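You operate a simulated robot arm through the tools that you are given. There is no shell and no other tool.

Carry out the task below with a simulated robot arm. There is one attempt and no reset: what you move stays moved.

Task
Wipe the demagnetiser's plate, the two-hole plate and the spilt oil.
Fine: switch the demagnetiser off before you wipe its plate; use the rag and put it back; blanks, pegs and the knob stay as they are. What is to be rubbed or washed off counts as gone when no trace of it is left.

The check looks at the end state, three seconds after you hand in, the way a careful person would. Anything else that was tipped, shoved, dropped, spilled or broken makes it a failure.

Robot
A 6-joint arm with a two-finger gripper, fixed in place. Base frame: the origin is at the foot of the arm, x ahead of it, y to its left, z up. Lengths are in m, angles in rad, forces in N, time in s.
Its first joint turns from -2.897 to 2.897 rad. Payload 3.43 kg.
The tool frame sits at the grasp point between the pads (the TCP): z along the fingers, y along the line on which they close. The tips reach 0.02 m beyond it. Largest opening 0.19 m; the body of the gripper starts 0.248 m behind the TCP.
Orientation is that of the tool frame in the base frame, as [roll, pitch, yaw] about the fixed x, y, z axes, in that order (R = Rz(yaw) Ry(pitch) Rx(roll)). With the fingers straight down and closing along the base's y, the tool's x points along the base's -x, its y along +y and its z along -z.

Tools
- The arm moves only by the tool arm_command. Its argument "motion" is a list of rows, each an object (a shift or turn left out is 0, a gripper value left out holds the last) with "translation": the shift along the tool's x, y, z in m, a list of three; "delta_rot": the turn, a rotation vector about the tool's x, y, z in rad, a list of three. In form: [{"translation": [dx, dy, dz], "delta_rot": [wx, wy, wz]}, ...]. A call has 1 to 20 rows; each row is the pose to reach, as a shift and turn from the pose commanded when the call began, along the tool's axes at that moment. "fingers" is the closure, from 0 (fully open) to 1 (shut), set as the call begins (left out, the last holds). Rows are played at 5 a second. More than 0.05 m and 0.15 rad between two rows, or a gripper value outside its range, and nothing of the call is played. Where a pose cannot be reached the arm comes as near as it can. A force on the tool above 40 N (or 10 N above the force at the start of the call, whichever is more), or a blocked arm, ends the call early, and 0.2 s more pass. The fingers move at their own pace (about 0.153 m/s each) and stop on an object; they squeeze with about 32 N. The grip force told is the motor's: it shows also when the fingers shut on nothing. Time passes only in rows, and 0.2 s behind the last, so rows that repeat a pose let the fingers close. It gives the time, the measured TCP pose, the force on the tool (base axes), the opening and the grip force at its end, in the units of the frame above (readings bear some noise), with the torque about the TCP (base axes, N m) and any sound that the robot's microphone picked up.
- Cameras (640 x 400 px; columns grow to the right, rows downward): "scene" is fixed at [0.049, -0.4997, 1.36]; the picture's right is [-0.45, -0.89, 0.00], its down [-0.66, 0.33, -0.68] and it looks along [0.60, -0.30, -0.74] (base axes); focal length 319 px, centre (320, 200). "wrist" rides on the gripper at [0.07, -0.008, -0.288] in the tool frame; the picture's right is [0.12, 0.99, 0.00], its down [-0.96, 0.12, -0.25] and it looks along [-0.25, 0.03, 0.97] (tool axes); focal length 261 px, centre (320, 200). There is no depth. A picture from a camera that has moved, and an enlarged one, comes with that camera's place and axes in the base frame and with its lens.
- snapshot(camera): a new picture of that camera. No time passes.
- slide_trunk(by): slides the trunk up (or, below 0, down) by that many m; the arm rides with it, the base frame stays. It gives what a move gives, with no picture.
- zoom(camera, box): a new picture of the part [left, top, right, bottom] of that camera's present view, enlarged. No time passes.
- close_job(): hands the job in; it is judged then, once.

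Nothing tells you positions but the pictures and the camera data. Unless the task says otherwise, let go and move clear before handing in.

The tools are called after ">>>" as name(argument=value, ...) on one line, values as JSON. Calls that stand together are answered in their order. arm_command: Moves the arm, as the interface text tells. Its arguments: {"type":"object","properties":{"motion":{"type":"array"},"fingers":{"type":"number"}},"required":["motion"]} The other tools are called the same way: slide_trunk (by) slides the trunk up or down; snapshot (camera) takes a picture; zoom (camera, box) takes an enlarged picture of a part of a camera's view; close_job () hands the job in.

At the start:

```text
time: 0.0
tool_pos: [0.5728, -0.6013, 1.0578]
tool_rot: [-3.141, 0.001, -3.141]
ft_force: [0.8, 0.1, -0.5]
moment: [-0.01, 0.03, 0.04]
grip_width: 0.19
grasp_force: 0.1
trunk travel left (down, up): [-0.225, 0.215]
```

scene: 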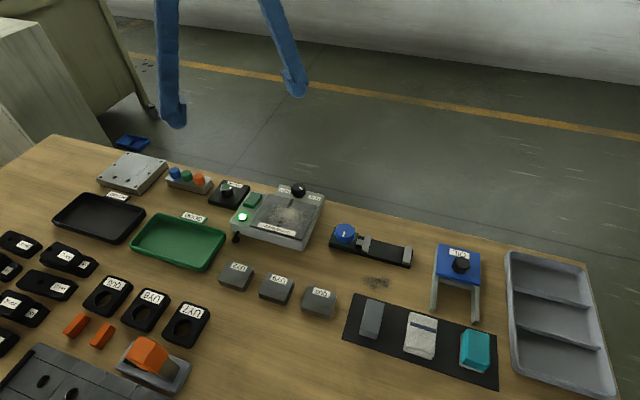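
wrist: 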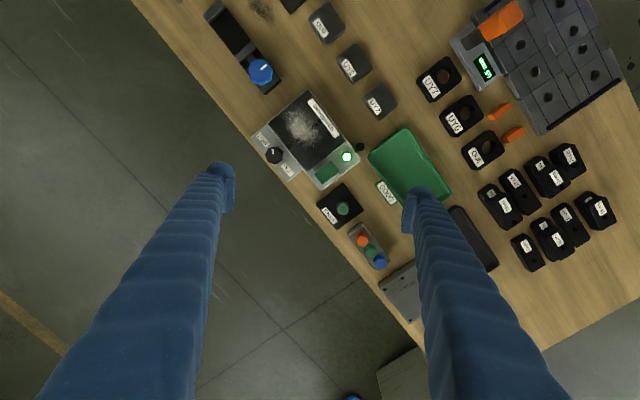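

I see a bench with a demagnetiser (green lamp lit), trays, pegs, blanks, an oil spot and a dark mat with cloth-like items. I'll zoom in on the parts before moving anything.

>>> zoom(camera="scene", box=[210, 170, 340, 260])

>>> zoom(camera="scene", box=[320, 210, 520, 390])

>>> zoom(camera="scene", box=[90, 130, 260, 240])

>>> zoom(camera="scene", box=[0, 220, 220, 400])

>>> zoom(camera="scene", box=[210, 240, 420, 370])

>>> zoom(camera="wrist", box=[200, 0, 420, 200])

```text
4.44 times, centred on (275, 215) of scene
camera zoom: at [0.049, -0.4997, 1.36], right [-0.45, -0.89, 0.0], down [-0.66, 0.33, -0.68], along [0.6, -0.3, -0.74], focal length 1417 px, centre (520, 133)
```

zoom: 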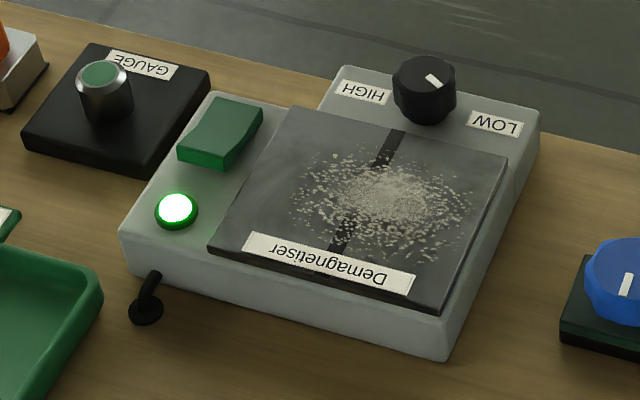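

```text
2.22 times, centred on (420, 300) of scene
camera zoom: at [0.049, -0.4997, 1.36], right [-0.45, -0.89, 0.0], down [-0.66, 0.33, -0.68], along [0.6, -0.3, -0.74], focal length 708 px, centre (98, -22)
```

zoom: 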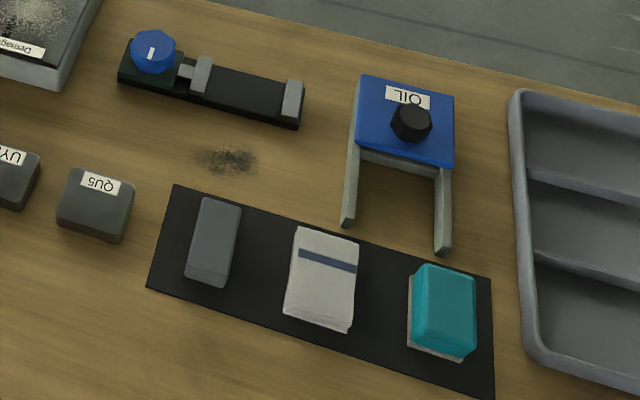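

```text
3.64 times, centred on (175, 185) of scene
camera zoom: at [0.049, -0.4997, 1.36], right [-0.45, -0.89, 0.0], down [-0.66, 0.33, -0.68], along [0.6, -0.3, -0.74], focal length 1159 px, centre (847, 254)
```

zoom: 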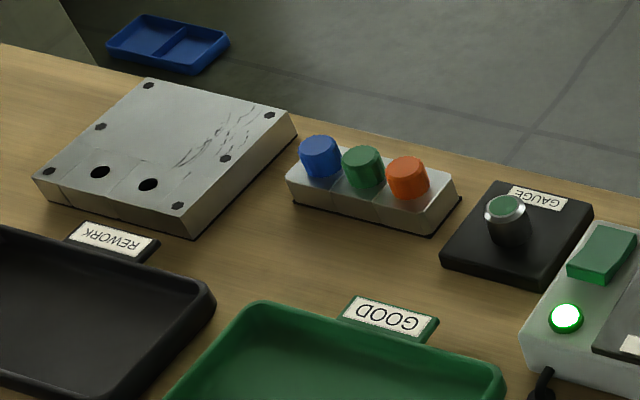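

```text
2.22 times, centred on (110, 310) of scene
camera zoom: at [0.049, -0.4997, 1.36], right [-0.45, -0.89, 0.0], down [-0.66, 0.33, -0.68], along [0.6, -0.3, -0.74], focal length 708 px, centre (787, -44)
```

zoom: 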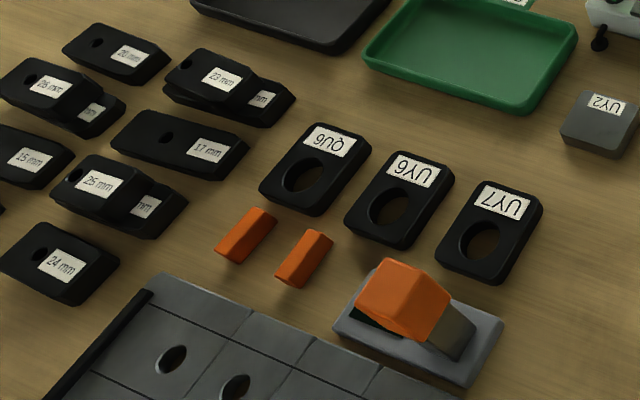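

```text
3.05 times, centred on (315, 305) of scene
camera zoom: at [0.049, -0.4997, 1.36], right [-0.45, -0.89, 0.0], down [-0.66, 0.33, -0.68], along [0.6, -0.3, -0.74], focal length 972 px, centre (335, -120)
```

zoom: 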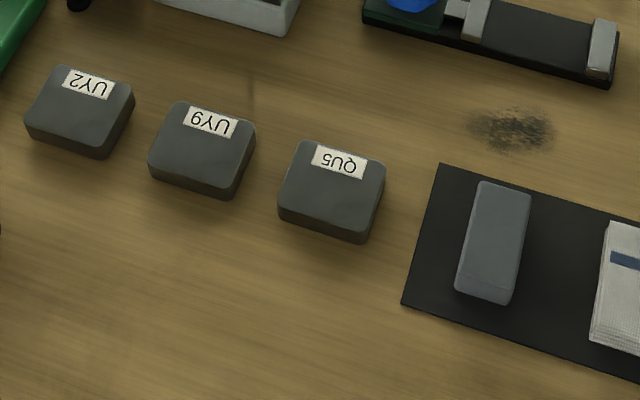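

```text
2.00 times, centred on (310, 100) of wrist
camera zoom: at [0.5009, -0.6108, 1.3449], right [-0.12, 0.99, 0.0], down [0.96, 0.12, 0.25], along [0.25, 0.03, -0.97], focal length 521 px, centre (340, 400)
```

zoom: 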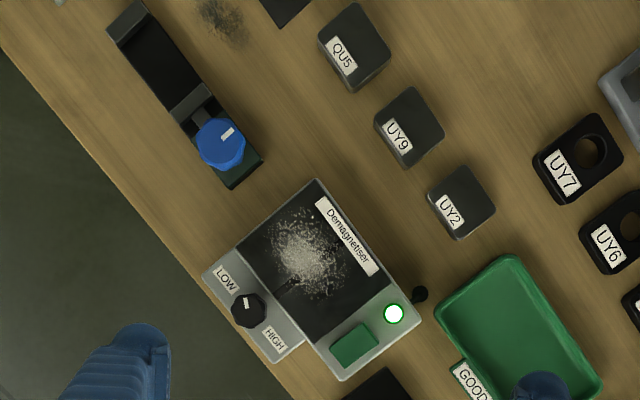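

The demagnetiser sits almost directly below the gripper, with its rocker and lit lamp. The rag seems to be the white folded cloth on the dark mat. I'll zoom in closer on the switch, the two-hole plate and the rag.

>>> zoom(camera="scene", box=[232, 185, 272, 245])

>>> zoom(camera="wrist", box=[290, 130, 370, 190])

>>> zoom(camera="scene", box=[95, 145, 175, 200])

>>> zoom(camera="scene", box=[395, 305, 445, 370])

>>> zoom(camera="wrist", box=[370, 180, 500, 340])

```text
6.67 times, centred on (252, 215) of scene
camera zoom: at [0.049, -0.4997, 1.36], right [-0.45, -0.89, 0.0], down [-0.66, 0.33, -0.68], along [0.6, -0.3, -0.74], focal length 2126 px, centre (773, 100)
```

zoom: 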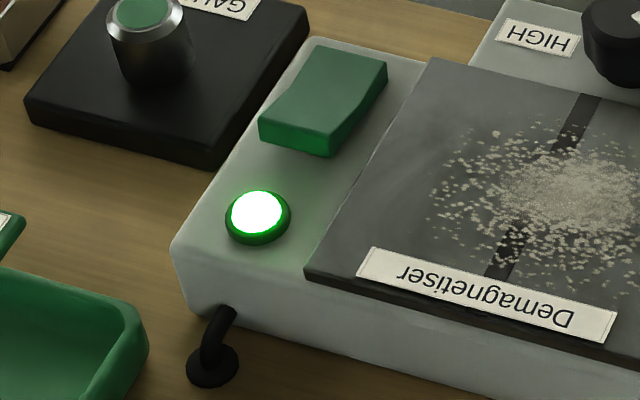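

```text
6.67 times, centred on (330, 160) of wrist
camera zoom: at [0.5009, -0.6108, 1.3449], right [-0.12, 0.99, 0.0], down [0.96, 0.12, 0.25], along [0.25, 0.03, -0.97], focal length 1738 px, centre (253, 467)
```

zoom: 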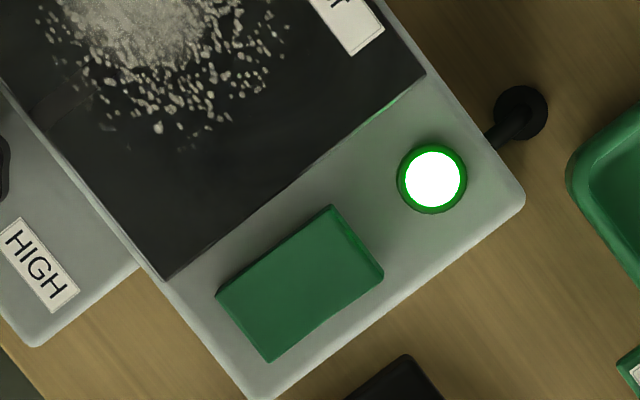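

```text
7.27 times, centred on (135, 172) of scene
camera zoom: at [0.049, -0.4997, 1.36], right [-0.45, -0.89, 0.0], down [-0.66, 0.33, -0.68], along [0.6, -0.3, -0.74], focal length 2319 px, centre (1666, 400)
```

zoom: 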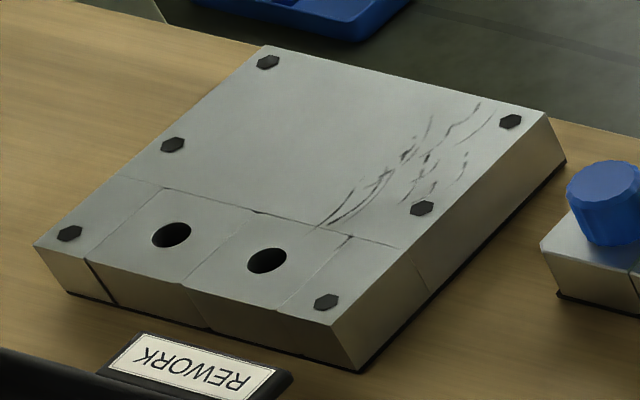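

```text
6.15 times, centred on (420, 338) of scene
camera zoom: at [0.049, -0.4997, 1.36], right [-0.45, -0.89, 0.0], down [-0.66, 0.33, -0.68], along [0.6, -0.3, -0.74], focal length 1962 px, centre (-295, -646)
```

zoom: 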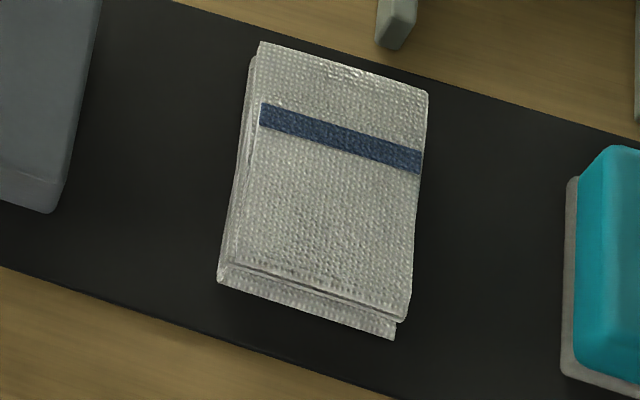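

```text
2.50 times, centred on (435, 260) of wrist
camera zoom: at [0.5009, -0.6108, 1.3449], right [-0.12, 0.99, 0.0], down [0.96, 0.12, 0.25], along [0.25, 0.03, -0.97], focal length 652 px, centre (32, 50)
```

zoom: 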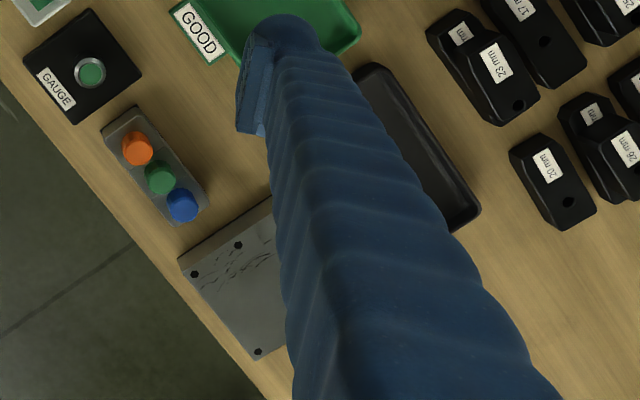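

The rocker's lamp-side end is raised, at about (0.567, -0.573, 0.799). The table top is at about z = 0.746, and the rag is about 0.05 × 0.075 m at (0.153, -0.757). I'll shut the fingers, turn them square to the demagnetiser and come down above the raised end.

>>> arm_command(motion=[{"translation": [0.001, 0.005, 0.02], "delta_rot": [0, 0, -0.128]}, {"translation": [0.002, 0.01, 0.05], "delta_rot": [0, 0, -0.256]}, {"translation": [0.004, 0.015, 0.08], "delta_rot": [0, 0, -0.384]}, {"translation": [0.005, 0.02, 0.11], "delta_rot": [0, 0, -0.512]}, {"translation": [0.006, 0.025, 0.14], "delta_rot": [0, 0, -0.64]}, {"translation": [0.0078, 0.0303, 0.16], "delta_rot": [0, 0, -0.767]}, {"translation": [0.0078, 0.0303, 0.16], "delta_rot": [0, 0, -0.767]}], fingers=1)

>>> snapshot(camera="wrist")

>>> snapshot(camera="scene")

```text
time: 1.6
tool_pos: [0.5644, -0.5711, 0.8977]
tool_rot: [3.141, 0.0, -2.373]
ft_force: [0.5, 0.0, 0.0]
moment: [0.0, 0.0, 0.0]
grip_width: 0.0001
grasp_force: 32.1
trunk travel left (down, up): [-0.225, 0.215]
```

```text
taken
camera wrist: at [0.5196, -0.626, 1.1845], right [-0.78, 0.63, 0.0], down [0.61, 0.75, 0.25], along [0.16, 0.19, -0.97], focal length 261 px, centre (320, 200)
```

wrist: 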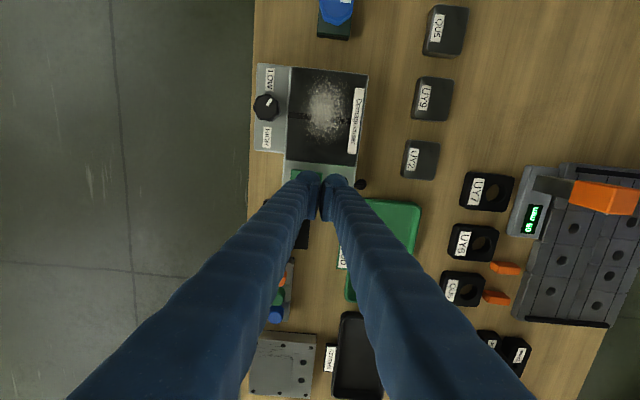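

```text
taken
```

scene: 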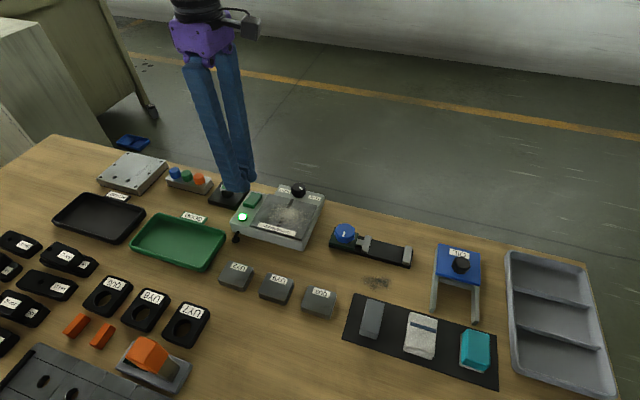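

The closed fingertips are above the raised end of the rocker. I'll come down to just over it and check the alignment.

>>> arm_command(motion=[{"translation": [0, 0, 0.03]}, {"translation": [0, 0, 0.055]}, {"translation": [0, 0, 0.07]}])

>>> zoom(camera="wrist", box=[260, 130, 400, 220])

>>> zoom(camera="scene", box=[215, 165, 285, 245])

```text
time: 2.4
tool_pos: [0.563, -0.57, 0.8312]
tool_rot: [-3.14, 0.001, -2.375]
ft_force: [-4.2, 9.7, 23.3]
moment: [0.0, -0.11, 0.11]
grip_width: 0.0
grasp_force: 32.1
trunk travel left (down, up): [-0.225, 0.215]
heard: click
```

```text
4.44 times, centred on (330, 175) of wrist
camera zoom: at [0.5178, -0.6255, 1.1172], right [-0.77, 0.63, 0.0], down [0.61, 0.75, 0.25], along [0.16, 0.19, -0.97], focal length 1158 px, centre (276, 311)
```

zoom: 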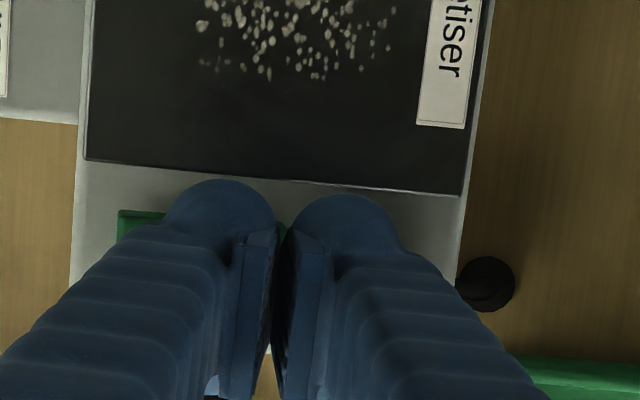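

```text
5.00 times, centred on (250, 205) of scene
camera zoom: at [0.049, -0.4997, 1.36], right [-0.45, -0.89, 0.0], down [-0.66, 0.33, -0.68], along [0.6, -0.3, -0.74], focal length 1594 px, centre (670, 175)
```

zoom: 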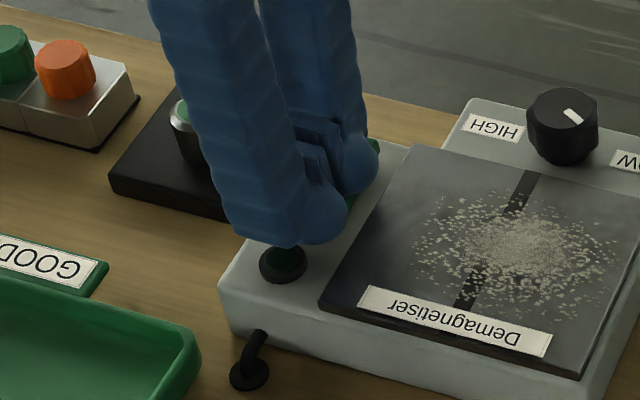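

I heard a click and the lamp has gone dark, so the switch is over. I'll lift straight up and check that it stays off.

>>> arm_command(motion=[{"translation": [0, 0, -0.03]}, {"translation": [0, 0, -0.07]}, {"translation": [0, 0, -0.115]}, {"translation": [0, 0, -0.16]}])

>>> zoom(camera="scene", box=[215, 165, 345, 255])

>>> zoom(camera="wrist", box=[240, 50, 400, 220])

```text
time: 3.4
tool_pos: [0.5607, -0.5732, 0.9894]
tool_rot: [-3.141, 0.0, -2.376]
ft_force: [0.5, -0.2, 0.2]
moment: [-0.03, -0.07, -0.03]
grip_width: 0.0
grasp_force: 32.0
trunk travel left (down, up): [-0.225, 0.215]
```

```text
4.44 times, centred on (280, 210) of scene
camera zoom: at [0.049, -0.4997, 1.36], right [-0.45, -0.89, 0.0], down [-0.66, 0.33, -0.68], along [0.6, -0.3, -0.74], focal length 1417 px, centre (498, 156)
```

zoom: 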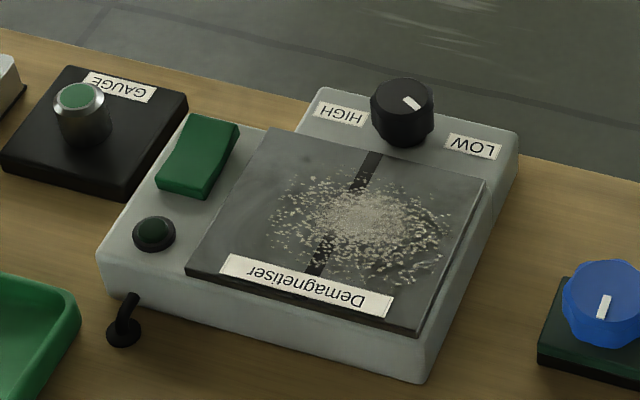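

```text
2.35 times, centred on (320, 135) of wrist
camera zoom: at [0.5161, -0.6273, 1.2766], right [-0.77, 0.63, 0.0], down [0.61, 0.75, 0.25], along [0.16, 0.19, -0.97], focal length 613 px, centre (320, 353)
```

zoom: 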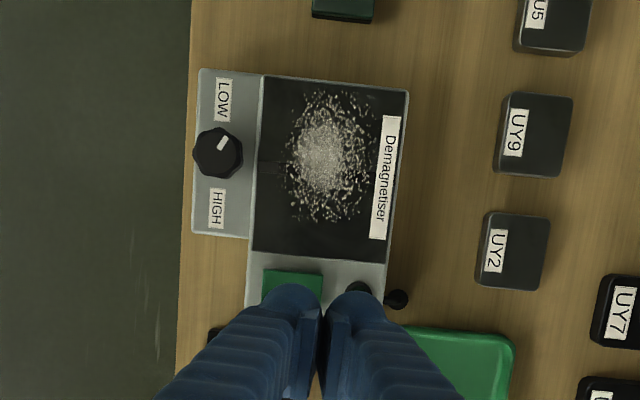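

The lamp is dark, the rocker has tipped over and the knob is untouched. Next I'll go above the rag, turned so the fingers close across its short side, with the fingers open for a clear look.

>>> arm_command(motion=[{"translation": [0.0351, 0.0125, 0], "delta_rot": [0, 0, 0.1305]}, {"translation": [0.0702, 0.025, 0], "delta_rot": [0, 0, 0.261]}, {"translation": [0.1053, 0.0376, 0], "delta_rot": [0, 0, 0.3915]}, {"translation": [0.1404, 0.0501, 0], "delta_rot": [0, 0, 0.522]}, {"translation": [0.1755, 0.0626, 0], "delta_rot": [0, 0, 0.6525]}, {"translation": [0.2106, 0.0751, 0], "delta_rot": [0, 0, 0.783]}, {"translation": [0.2457, 0.0876, 0], "delta_rot": [0, 0, 0.9135]}, {"translation": [0.2808, 0.1001, 0], "delta_rot": [0, 0, 1.044]}, {"translation": [0.3159, 0.1127, 0], "delta_rot": [0, 0, 1.1745]}, {"translation": [0.351, 0.1252, 0], "delta_rot": [0, 0, 1.305]}, {"translation": [0.3861, 0.1377, 0], "delta_rot": [0, 0, 1.4355]}, {"translation": [0.4212, 0.1502, 0], "delta_rot": [0, 0, 1.566]}, {"translation": [0.4212, 0.1502, 0], "delta_rot": [0, 0, 1.566]}], fingers=0)

>>> snapshot(camera="wrist")

>>> zoom(camera="wrist", box=[220, 130, 420, 270])

```text
time: 6.2
tool_pos: [0.1559, -0.7564, 0.9886]
tool_rot: [3.139, 0.0, 2.342]
ft_force: [-0.2, -1.0, -0.9]
moment: [0.04, -0.03, 0.03]
grip_width: 0.1901
grasp_force: 0.0
trunk travel left (down, up): [-0.225, 0.215]
```

```text
taken
camera wrist: at [0.1005, -0.7121, 1.2755], right [0.63, 0.78, 0.0], down [0.75, -0.61, 0.25], along [0.19, -0.16, -0.97], focal length 261 px, centre (320, 200)
```

wrist: 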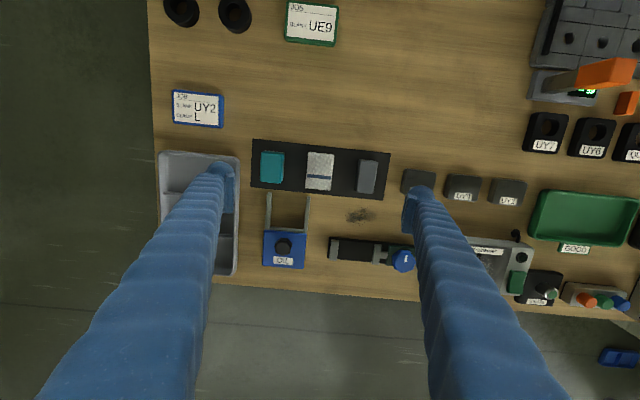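

```text
2.86 times, centred on (320, 200) of wrist
camera zoom: at [0.1005, -0.7121, 1.2755], right [0.63, 0.78, 0.0], down [0.75, -0.61, 0.25], along [0.19, -0.16, -0.97], focal length 745 px, centre (320, 200)
```

zoom: 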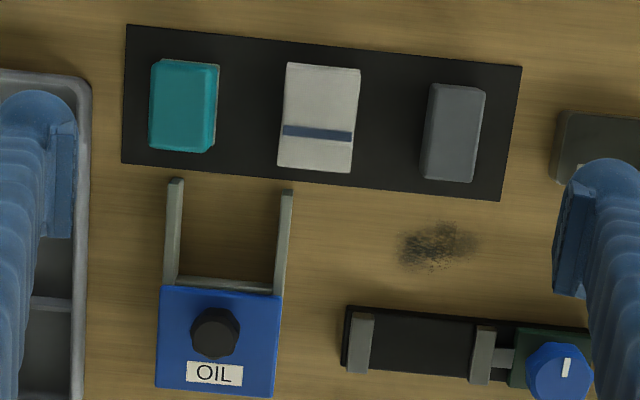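

The rag is at about (0.154, -0.758) and aligned with the fingers. The gaps to the sponge and the stone are about 45 mm. I'll narrow the opening to about 70 mm and come down partway.

>>> arm_command(motion=[{"translation": [0, -0.0025, 0.02]}, {"translation": [0, -0.0025, 0.06]}, {"translation": [0, -0.0025, 0.1]}, {"translation": [0, -0.0025, 0.14]}, {"translation": [0, -0.0025, 0.17]}, {"translation": [0, -0.0025, 0.17]}], fingers=0.63)

>>> zoom(camera="wrist", box=[220, 110, 420, 250])

>>> zoom(camera="scene", box=[370, 260, 490, 390])

```text
time: 7.6
tool_pos: [0.1541, -0.7561, 0.819]
tool_rot: [-3.141, 0.0, 2.342]
ft_force: [-0.3, -1.1, -0.1]
moment: [0.07, 0.01, 0.02]
grip_width: 0.0703
grasp_force: 0.0
trunk travel left (down, up): [-0.225, 0.215]
```

```text
2.86 times, centred on (320, 180) of wrist
camera zoom: at [0.0993, -0.7117, 1.1058], right [0.63, 0.78, 0.0], down [0.75, -0.61, 0.25], along [0.19, -0.16, -0.97], focal length 745 px, centre (320, 257)
```

zoom: 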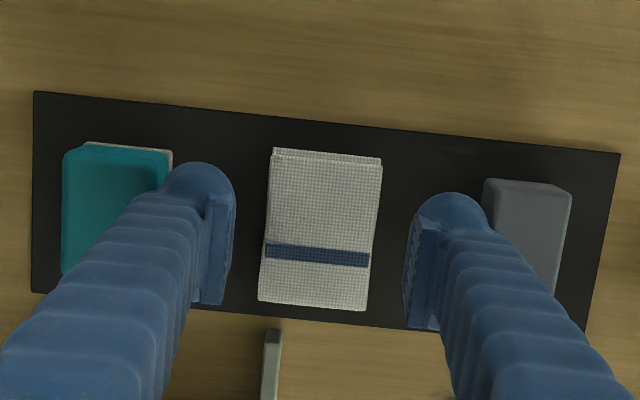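

```text
3.08 times, centred on (430, 325) of scene
camera zoom: at [0.049, -0.4997, 1.36], right [-0.45, -0.89, 0.0], down [-0.66, 0.33, -0.68], along [0.6, -0.3, -0.74], focal length 981 px, centre (-18, -185)
```

zoom: 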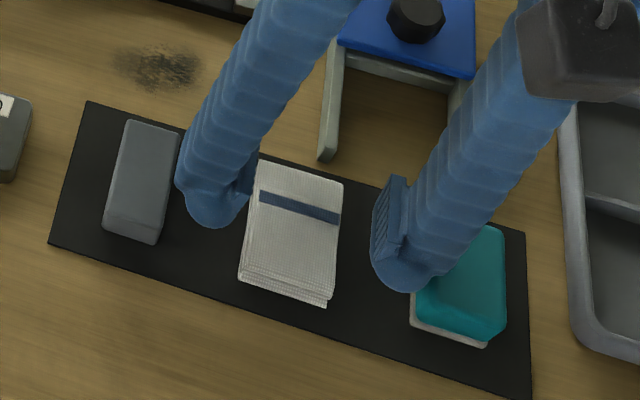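

The rag is centred between the fingers. They are bulky on the outside, so I'll narrow them a little more to keep clear of the sponge and lower further.

>>> arm_command(motion=[{"translation": [-0.004, 0, 0]}, {"translation": [-0.004, 0, 0.01]}, {"translation": [-0.004, 0, 0.02]}, {"translation": [-0.004, 0, 0.03]}, {"translation": [-0.004, 0, 0.03]}], fingers=0.674)

>>> zoom(camera="wrist", box=[220, 110, 420, 250])

>>> zoom(camera="scene", box=[370, 260, 490, 390])

```text
time: 8.8
tool_pos: [0.1563, -0.7589, 0.7882]
tool_rot: [-3.14, -0.001, 2.341]
ft_force: [-0.4, 0.4, 0.0]
moment: [-0.03, -0.03, -0.01]
grip_width: 0.0617
grasp_force: 0.1
trunk travel left (down, up): [-0.225, 0.215]
```

```text
2.86 times, centred on (320, 180) of wrist
camera zoom: at [0.1012, -0.7161, 1.0758], right [0.63, 0.78, 0.0], down [0.75, -0.61, 0.25], along [0.19, -0.16, -0.97], focal length 745 px, centre (320, 257)
```

zoom: 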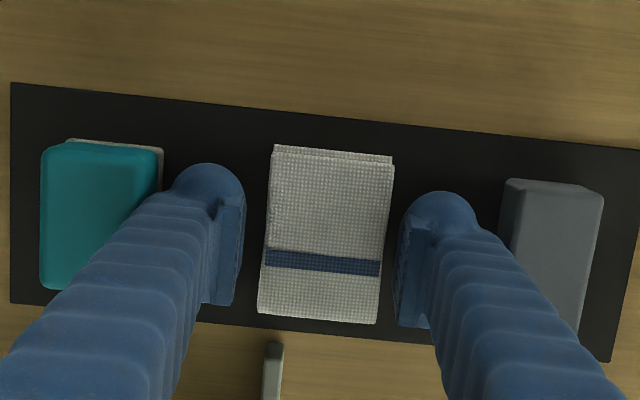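

```text
3.08 times, centred on (430, 325) of scene
camera zoom: at [0.049, -0.4997, 1.36], right [-0.45, -0.89, 0.0], down [-0.66, 0.33, -0.68], along [0.6, -0.3, -0.74], focal length 981 px, centre (-18, -185)
```

zoom: 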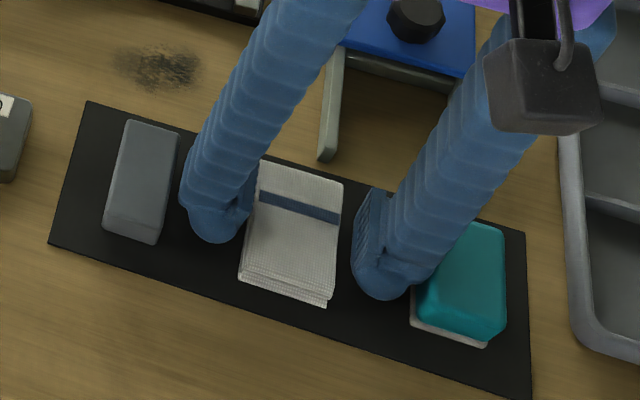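

The fingers are clear of the sponge and stone, with no contact yet. I'll lower in small steps, watching the force for the mat.

>>> arm_command(motion=[{"translation": [0, 0, 0.005]}, {"translation": [0, 0, 0.01]}, {"translation": [0, 0, 0.01]}])

>>> zoom(camera="wrist", box=[220, 110, 420, 250])

>>> zoom(camera="scene", box=[390, 280, 470, 370])

```text
time: 9.6
tool_pos: [0.1565, -0.7604, 0.7827]
tool_rot: [-3.141, 0.003, 2.343]
ft_force: [1.3, 5.6, 38.0]
moment: [0.62, -0.47, 0.03]
grip_width: 0.0619
grasp_force: 0.1
trunk travel left (down, up): [-0.225, 0.215]
```

```text
2.86 times, centred on (320, 180) of wrist
camera zoom: at [0.1009, -0.7152, 1.0691], right [0.63, 0.78, 0.0], down [0.75, -0.61, 0.25], along [0.19, -0.16, -0.97], focal length 745 px, centre (320, 257)
```

zoom: 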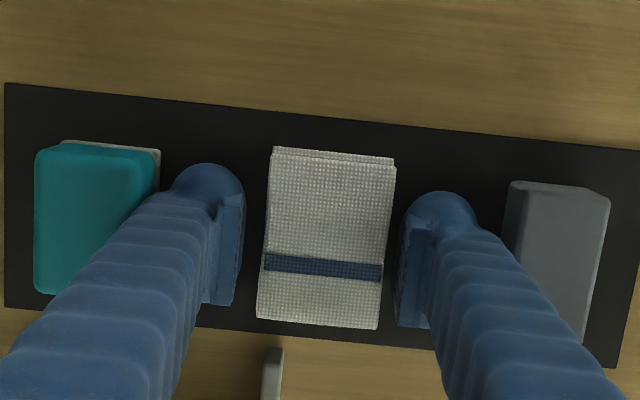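

```text
4.44 times, centred on (430, 325) of scene
camera zoom: at [0.049, -0.4997, 1.36], right [-0.45, -0.89, 0.0], down [-0.66, 0.33, -0.68], along [0.6, -0.3, -0.74], focal length 1417 px, centre (-169, -356)
```

zoom: 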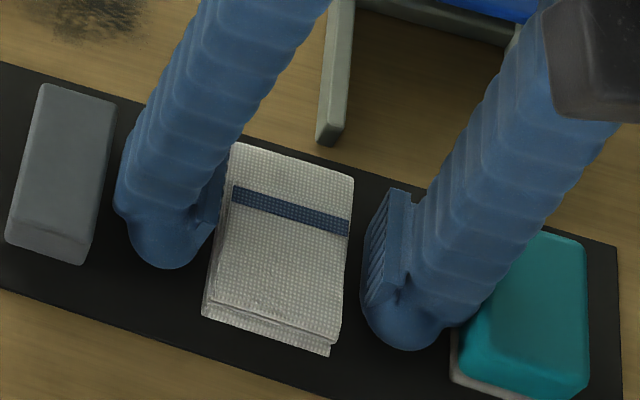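

The fingertips touch the mat at TCP z of about 0.783. I'll back up so the tips are about 3 mm above it.

>>> arm_command(motion=[{"translation": [0, 0, -0.004]}, {"translation": [0, 0, -0.007]}, {"translation": [0, 0, -0.007]}])

```text
time: 10.4
tool_pos: [0.1543, -0.761, 0.7854]
tool_rot: [-3.141, -0.001, 2.342]
ft_force: [0.4, -0.3, -1.1]
moment: [0.01, 0.0, 0.02]
grip_width: 0.0618
grasp_force: 0.1
trunk travel left (down, up): [-0.225, 0.215]
```

The tips are free of the mat now. I'll raise another millimetre and close on the rag.

>>> arm_command(motion=[{"translation": [0, 0, -0.001]}, {"translation": [0, 0, -0.001]}, {"translation": [0, 0, -0.001]}, {"translation": [0, 0, -0.001]}], fingers=1)

>>> zoom(camera="wrist", box=[220, 110, 420, 250])

>>> zoom(camera="scene", box=[390, 280, 470, 370])

```text
time: 11.4
tool_pos: [0.1549, -0.7611, 0.788]
tool_rot: [3.14, 0.0, 2.343]
ft_force: [0.8, -0.4, -0.1]
moment: [0.0, 0.01, 0.0]
grip_width: 0.0484
grasp_force: 32.0
trunk travel left (down, up): [-0.225, 0.215]
```

```text
2.86 times, centred on (320, 180) of wrist
camera zoom: at [0.1006, -0.716, 1.074], right [0.63, 0.78, 0.0], down [0.75, -0.61, 0.25], along [0.19, -0.16, -0.97], focal length 745 px, centre (320, 257)
```

zoom: 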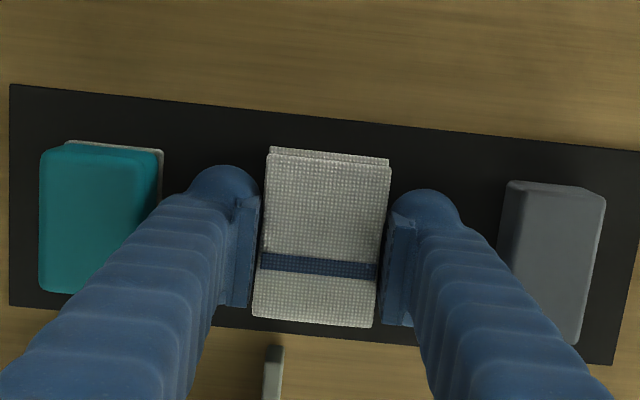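

```text
4.44 times, centred on (430, 325) of scene
camera zoom: at [0.049, -0.4997, 1.36], right [-0.45, -0.89, 0.0], down [-0.66, 0.33, -0.68], along [0.6, -0.3, -0.74], focal length 1417 px, centre (-169, -356)
```

zoom: 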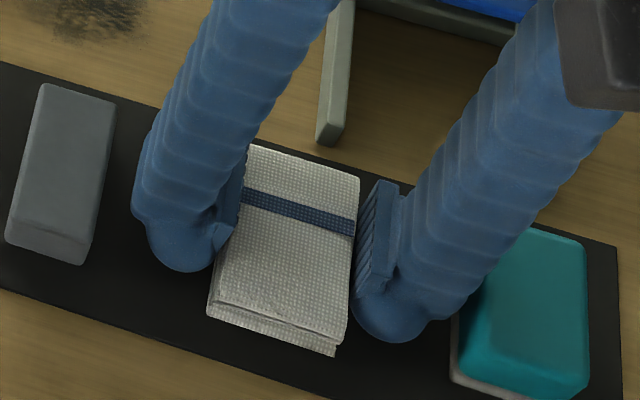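

The rag is held at 48 mm with full grip force. I'll lift it slowly and check that it comes along.

>>> arm_command(motion=[{"translation": [0, 0, -0.01]}, {"translation": [0, 0, -0.03]}, {"translation": [0, 0, -0.06]}, {"translation": [0, 0, -0.1]}])

>>> zoom(camera="wrist", box=[220, 110, 420, 250])

>>> zoom(camera="scene", box=[370, 220, 490, 370])

```text
time: 12.4
tool_pos: [0.1563, -0.7596, 0.8861]
tool_rot: [3.141, 0.001, 2.343]
ft_force: [-0.7, -0.5, 0.0]
moment: [0.01, -0.01, -0.07]
grip_width: 0.0482
grasp_force: 32.1
trunk travel left (down, up): [-0.225, 0.215]
```

```text
2.86 times, centred on (320, 180) of wrist
camera zoom: at [0.1004, -0.7151, 1.1739], right [0.63, 0.78, 0.0], down [0.75, -0.61, 0.25], along [0.19, -0.16, -0.97], focal length 745 px, centre (320, 257)
```

zoom: 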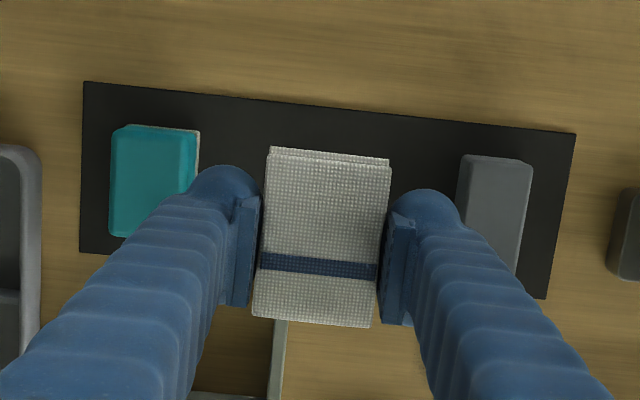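

```text
2.67 times, centred on (430, 295) of scene
camera zoom: at [0.049, -0.4997, 1.36], right [-0.45, -0.89, 0.0], down [-0.66, 0.33, -0.68], along [0.6, -0.3, -0.74], focal length 850 px, centre (27, -53)
```

zoom: 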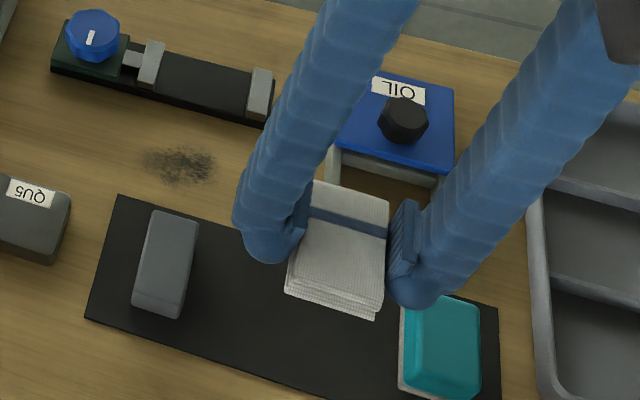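

The rag is held and centred under the tool. I take the demagnetiser plate centre to be at about (0.502, -0.636, 0.795). I'll carry the rag over it at a safe height.

>>> arm_command(motion=[{"translation": [0, 0, -0.03]}, {"translation": [-0.018, 0.035, -0.05]}, {"translation": [-0.036, 0.07, -0.05]}, {"translation": [-0.054, 0.106, -0.05]}, {"translation": [-0.072, 0.141, -0.05]}, {"translation": [-0.09, 0.177, -0.05]}, {"translation": [-0.108, 0.212, -0.05]}, {"translation": [-0.126, 0.247, -0.05]}, {"translation": [-0.144, 0.283, -0.05]}, {"translation": [-0.159, 0.318, -0.04]}, {"translation": [-0.159, 0.318, -0.02]}, {"translation": [-0.159, 0.318, -0.01]}])

>>> zoom(camera="scene", box=[215, 135, 345, 255])

>>> snapshot(camera="wrist")

```text
time: 15.0
tool_pos: [0.4943, -0.6527, 0.8951]
tool_rot: [3.142, -0.001, 2.341]
ft_force: [0.4, 0.2, -0.7]
moment: [0.09, -0.06, 0.01]
grip_width: 0.0482
grasp_force: 32.3
trunk travel left (down, up): [-0.225, 0.215]
```

```text
3.33 times, centred on (280, 195) of scene
camera zoom: at [0.049, -0.4997, 1.36], right [-0.45, -0.89, 0.0], down [-0.66, 0.33, -0.68], along [0.6, -0.3, -0.74], focal length 1063 px, centre (453, 217)
```

zoom: 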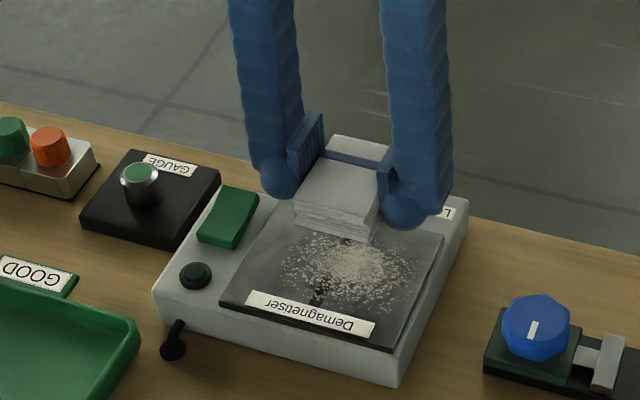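

```text
taken
camera wrist: at [0.44, -0.6092, 1.1833], right [0.63, 0.78, 0.0], down [0.75, -0.61, 0.25], along [0.19, -0.16, -0.97], focal length 261 px, centre (320, 200)
```

wrist: 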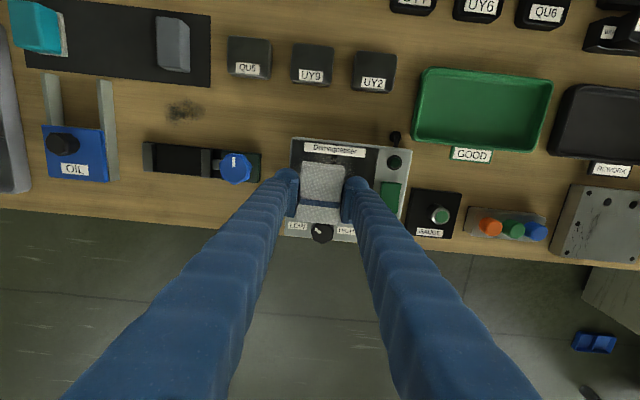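

The rag is above the filings. I'll zoom the wrist view to check alignment with the knob and rocker before lowering.

>>> zoom(camera="wrist", box=[260, 110, 420, 260])

>>> arm_command(motion=[{"translation": [0, 0, 0.025]}, {"translation": [0, 0, 0.045]}])

>>> zoom(camera="wrist", box=[260, 110, 420, 260])

>>> zoom(camera="scene", box=[215, 155, 345, 255])

```text
2.67 times, centred on (340, 185) of wrist
camera zoom: at [0.44, -0.6092, 1.1833], right [0.63, 0.78, 0.0], down [0.75, -0.61, 0.25], along [0.19, -0.16, -0.97], focal length 695 px, centre (267, 240)
```

zoom: 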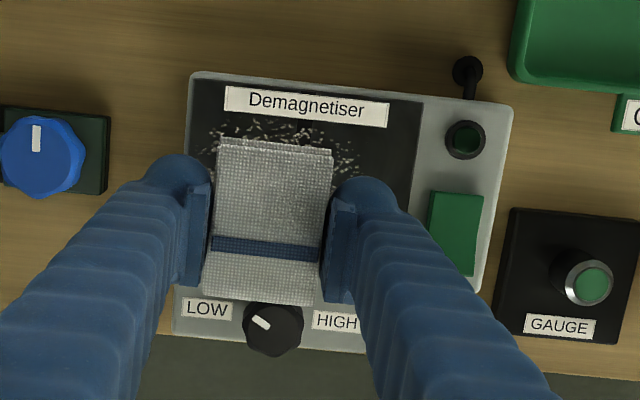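

```text
time: 15.6
tool_pos: [0.4955, -0.6543, 0.85]
tool_rot: [-3.14, -0.002, 2.343]
ft_force: [-0.4, -0.6, -0.9]
moment: [0.01, 0.03, -0.01]
grip_width: 0.0483
grasp_force: 31.7
trunk travel left (down, up): [-0.225, 0.215]
```

```text
2.67 times, centred on (340, 185) of wrist
camera zoom: at [0.4409, -0.6093, 1.1368], right [0.63, 0.78, 0.0], down [0.75, -0.61, 0.25], along [0.19, -0.16, -0.97], focal length 695 px, centre (267, 240)
```

zoom: 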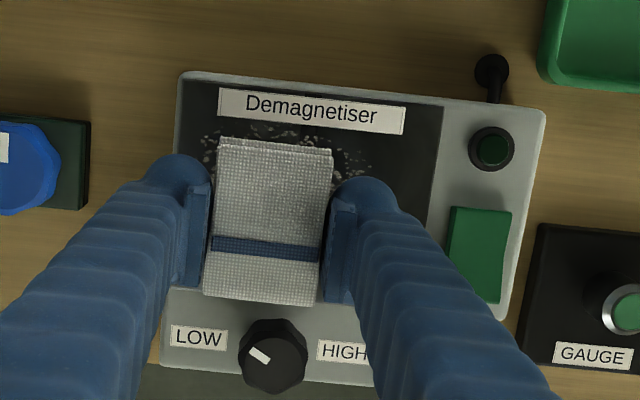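

```text
4.00 times, centred on (280, 205) of scene
camera zoom: at [0.049, -0.4997, 1.36], right [-0.45, -0.89, 0.0], down [-0.66, 0.33, -0.68], along [0.6, -0.3, -0.74], focal length 1275 px, centre (480, 180)
```

zoom: 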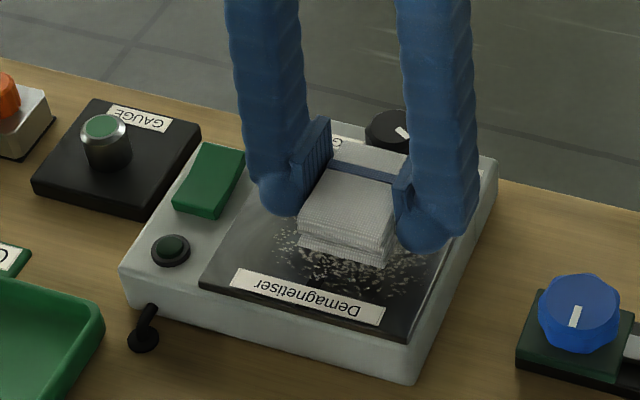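

Clearances to the knob and rocker are good. I'll lower gently until I feel the plate.

>>> arm_command(motion=[{"translation": [0, 0, 0.005]}, {"translation": [0, 0, 0.009]}, {"translation": [0, 0, 0.009]}])

```text
time: 16.4
tool_pos: [0.4948, -0.6527, 0.8415]
tool_rot: [3.141, 0.0, 2.343]
ft_force: [-0.4, 0.1, -0.1]
moment: [0.0, -0.02, 0.04]
grip_width: 0.0484
grasp_force: 31.5
trunk travel left (down, up): [-0.225, 0.215]
```

There's no contact yet at 0.8415, so I'll go lower in small steps.

>>> arm_command(motion=[{"translation": [0, 0, 0.002]}, {"translation": [0, 0, 0.004]}, {"translation": [0, 0, 0.004]}])

```text
time: 17.2
tool_pos: [0.4958, -0.6525, 0.8378]
tool_rot: [3.141, 0.001, 2.341]
ft_force: [0.8, 0.2, -0.6]
moment: [-0.01, -0.02, -0.02]
grip_width: 0.0487
grasp_force: 31.4
trunk travel left (down, up): [-0.225, 0.215]
```

>>> arm_command(motion=[{"translation": [0, 0, 0.002]}, {"translation": [0, 0, 0.003]}, {"translation": [0, 0, 0.003]}])

>>> zoom(camera="scene", box=[235, 170, 325, 245])

```text
time: 18.0
tool_pos: [0.495, -0.6513, 0.8364]
tool_rot: [3.14, 0.001, 2.343]
ft_force: [-0.2, 0.5, -0.3]
moment: [0.01, 0.04, 0.04]
grip_width: 0.0483
grasp_force: 32.2
trunk travel left (down, up): [-0.225, 0.215]
```

```text
5.33 times, centred on (280, 208) of scene
camera zoom: at [0.049, -0.4997, 1.36], right [-0.45, -0.89, 0.0], down [-0.66, 0.33, -0.68], along [0.6, -0.3, -0.74], focal length 1700 px, centre (533, 160)
```

zoom: 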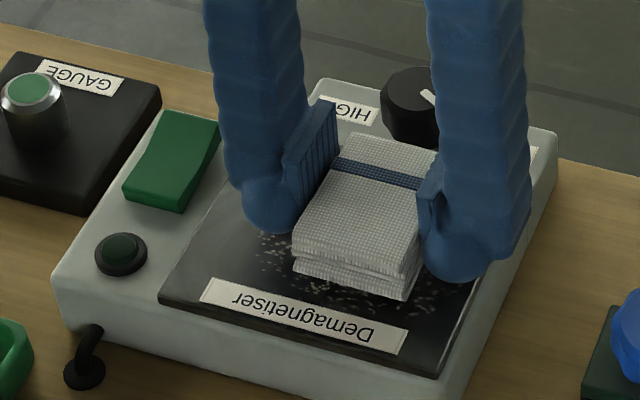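

The rag is nearly on the plate, so I'll lower a little more until force shows.

>>> arm_command(motion=[{"translation": [0, 0, 0.002]}, {"translation": [0, 0, 0.003]}, {"translation": [0, 0, 0.003]}])

```text
time: 18.8
tool_pos: [0.4955, -0.6514, 0.8323]
tool_rot: [3.141, -0.002, 2.343]
ft_force: [0.3, 0.3, 0.1]
moment: [0.0, 0.01, -0.03]
grip_width: 0.0485
grasp_force: 32.1
trunk travel left (down, up): [-0.225, 0.215]
```

>>> arm_command(motion=[{"translation": [0, 0, 0.002]}, {"translation": [0, 0, 0.003]}, {"translation": [0, 0, 0.003]}])

```text
time: 19.6
tool_pos: [0.4953, -0.652, 0.8309]
tool_rot: [3.142, -0.001, 2.342]
ft_force: [-0.4, -0.2, -0.5]
moment: [0.03, -0.01, -0.01]
grip_width: 0.0486
grasp_force: 31.8
trunk travel left (down, up): [-0.225, 0.215]
```

>>> arm_command(motion=[{"translation": [0, 0, 0.001]}, {"translation": [0, 0, 0.002]}, {"translation": [0, 0, 0.002]}])

>>> zoom(camera="scene", box=[250, 190, 310, 240])

```text
time: 20.4
tool_pos: [0.4971, -0.6518, 0.8288]
tool_rot: [3.14, 0.0, 2.344]
ft_force: [0.4, -0.7, -1.4]
moment: [-0.01, -0.02, 0.0]
grip_width: 0.0482
grasp_force: 31.9
trunk travel left (down, up): [-0.225, 0.215]
```

```text
8.00 times, centred on (280, 215) of scene
camera zoom: at [0.049, -0.4997, 1.36], right [-0.45, -0.89, 0.0], down [-0.66, 0.33, -0.68], along [0.6, -0.3, -0.74], focal length 2551 px, centre (640, 80)
```

zoom: 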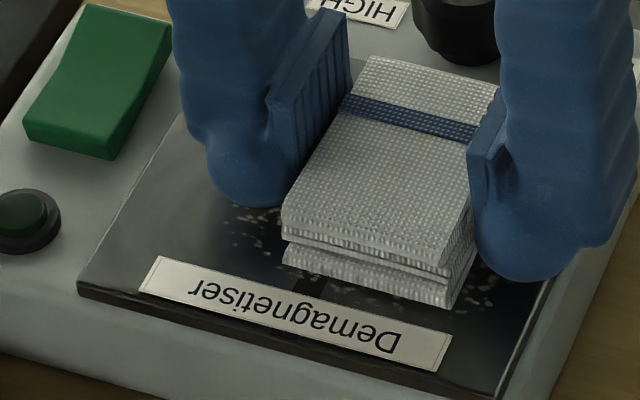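

>>> arm_command(motion=[{"translation": [0, 0, 0.001]}, {"translation": [0, 0, 0.003]}, {"translation": [0, 0, 0.003]}])

```text
time: 21.2
tool_pos: [0.4963, -0.6527, 0.8263]
tool_rot: [-3.141, 0.005, 2.344]
ft_force: [-1.1, 2.2, 25.6]
moment: [0.4, 0.11, -0.01]
grip_width: 0.0485
grasp_force: 31.8
trunk travel left (down, up): [-0.225, 0.215]
```

That's contact at about 25 N. I'll ease the pressure slightly and make the first strokes along the plate.

>>> arm_command(motion=[{"translation": [0, 0, -0.0015]}, {"translation": [0, -0.01, -0.0015]}, {"translation": [0, -0.02, -0.0015]}, {"translation": [0, -0.028, -0.0015]}, {"translation": [0, -0.02, -0.0015]}, {"translation": [0, -0.01, -0.0015]}, {"translation": [0, 0, -0.0015]}, {"translation": [0, 0.01, -0.0015]}, {"translation": [0, 0.02, -0.0015]}, {"translation": [0, 0.03, -0.0015]}, {"translation": [0, 0.02, -0.0015]}, {"translation": [0, 0.01, -0.0015]}, {"translation": [0, 0, -0.0015]}])

>>> zoom(camera="scene", box=[235, 170, 325, 245])

>>> zoom(camera="wrist", box=[260, 110, 420, 260])

```text
time: 24.0
tool_pos: [0.4956, -0.6511, 0.8271]
tool_rot: [-3.141, 0.0, 2.343]
ft_force: [3.5, 3.6, 19.4]
moment: [0.09, -0.12, -0.08]
grip_width: 0.0484
grasp_force: 31.8
trunk travel left (down, up): [-0.225, 0.215]
```

```text
5.33 times, centred on (280, 208) of scene
camera zoom: at [0.049, -0.4997, 1.36], right [-0.45, -0.89, 0.0], down [-0.66, 0.33, -0.68], along [0.6, -0.3, -0.74], focal length 1700 px, centre (533, 160)
```

zoom: 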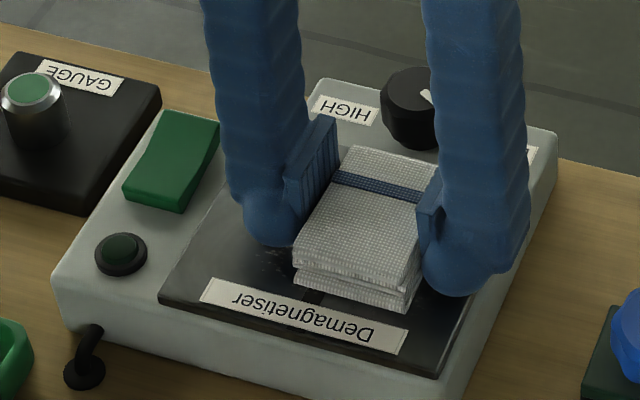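

```text
2.67 times, centred on (340, 185) of wrist
camera zoom: at [0.4402, -0.6074, 1.114], right [0.63, 0.78, 0.0], down [0.75, -0.61, 0.25], along [0.19, -0.16, -0.97], focal length 695 px, centre (267, 240)
```

zoom: 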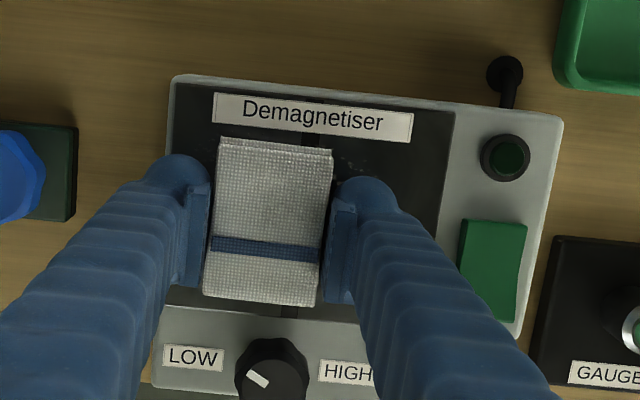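

The filings are coming off and nothing has shifted. I'll do a pass slightly nearer and one slightly farther, then lift and inspect.

>>> arm_command(motion=[{"translation": [0.006, 0, 0]}, {"translation": [0.012, 0, 0]}, {"translation": [0.012, 0.01, 0]}, {"translation": [0.012, 0.02, 0]}, {"translation": [0.012, 0.03, 0]}, {"translation": [0.012, 0.02, 0]}, {"translation": [0.012, 0.008, 0]}, {"translation": [0.012, -0.004, 0]}, {"translation": [0.012, -0.016, 0]}, {"translation": [0.012, -0.03, 0]}, {"translation": [0.004, -0.03, 0]}, {"translation": [-0.004, -0.03, 0]}, {"translation": [-0.004, -0.018, 0]}, {"translation": [-0.004, -0.006, 0]}, {"translation": [-0.004, 0.006, 0]}, {"translation": [-0.004, 0.018, 0]}, {"translation": [-0.004, 0.03, 0]}, {"translation": [0.002, 0.03, 0]}, {"translation": [0.002, 0.015, 0]}, {"translation": [0.002, 0, 0]}])

>>> arm_command(motion=[{"translation": [0, 0, -0.02]}, {"translation": [0, 0, -0.06]}, {"translation": [0, -0.03, -0.09]}, {"translation": [0, -0.08, -0.1]}, {"translation": [0, -0.13, -0.1]}, {"translation": [0, -0.18, -0.1]}])

>>> zoom(camera="scene", box=[235, 170, 335, 255])

>>> zoom(camera="scene", box=[255, 195, 320, 240])

>>> snapshot(camera="wrist")

```text
time: 28.2
tool_pos: [0.4936, -0.6506, 0.8264]
tool_rot: [3.141, -0.001, 2.344]
ft_force: [0.0, 1.1, 8.6]
moment: [-0.04, -0.03, -0.08]
grip_width: 0.0483
grasp_force: 32.1
trunk travel left (down, up): [-0.225, 0.215]
```

```text
refused: row 4 steps farther than a row can; nothing moved
```

```text
4.71 times, centred on (285, 212) of scene
camera zoom: at [0.049, -0.4997, 1.36], right [-0.45, -0.89, 0.0], down [-0.66, 0.33, -0.68], along [0.6, -0.3, -0.74], focal length 1500 px, centre (485, 141)
```

zoom: 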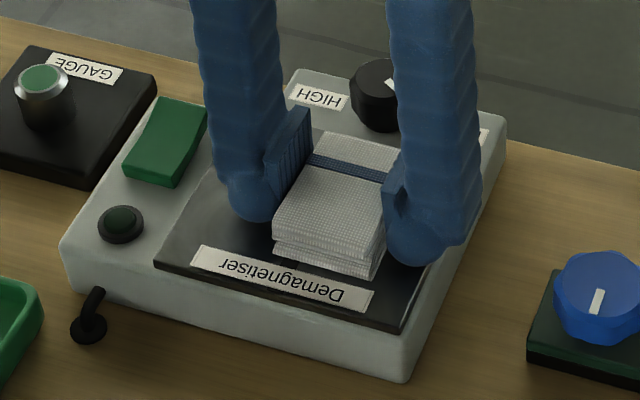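

```text
8.89 times, centred on (288, 218) of scene
camera zoom: at [0.049, -0.4997, 1.36], right [-0.45, -0.89, 0.0], down [-0.66, 0.33, -0.68], along [0.6, -0.3, -0.74], focal length 2834 px, centre (609, 44)
```

zoom: 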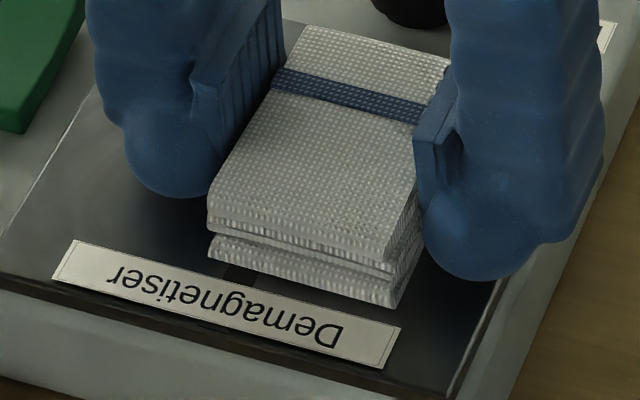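

```text
taken
camera wrist: at [0.4382, -0.6066, 1.1136], right [0.63, 0.78, 0.0], down [0.75, -0.61, 0.25], along [0.19, -0.16, -0.97], focal length 261 px, centre (320, 200)
```

wrist: 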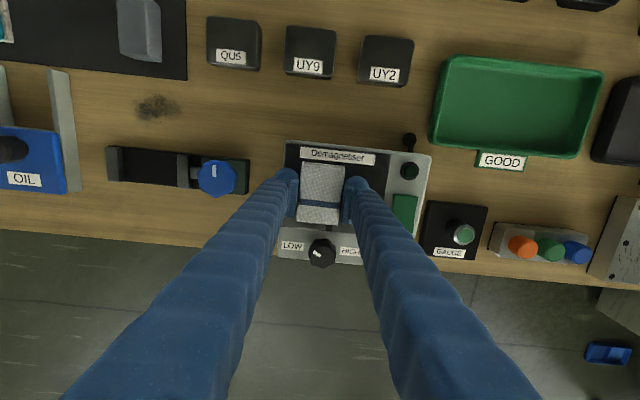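

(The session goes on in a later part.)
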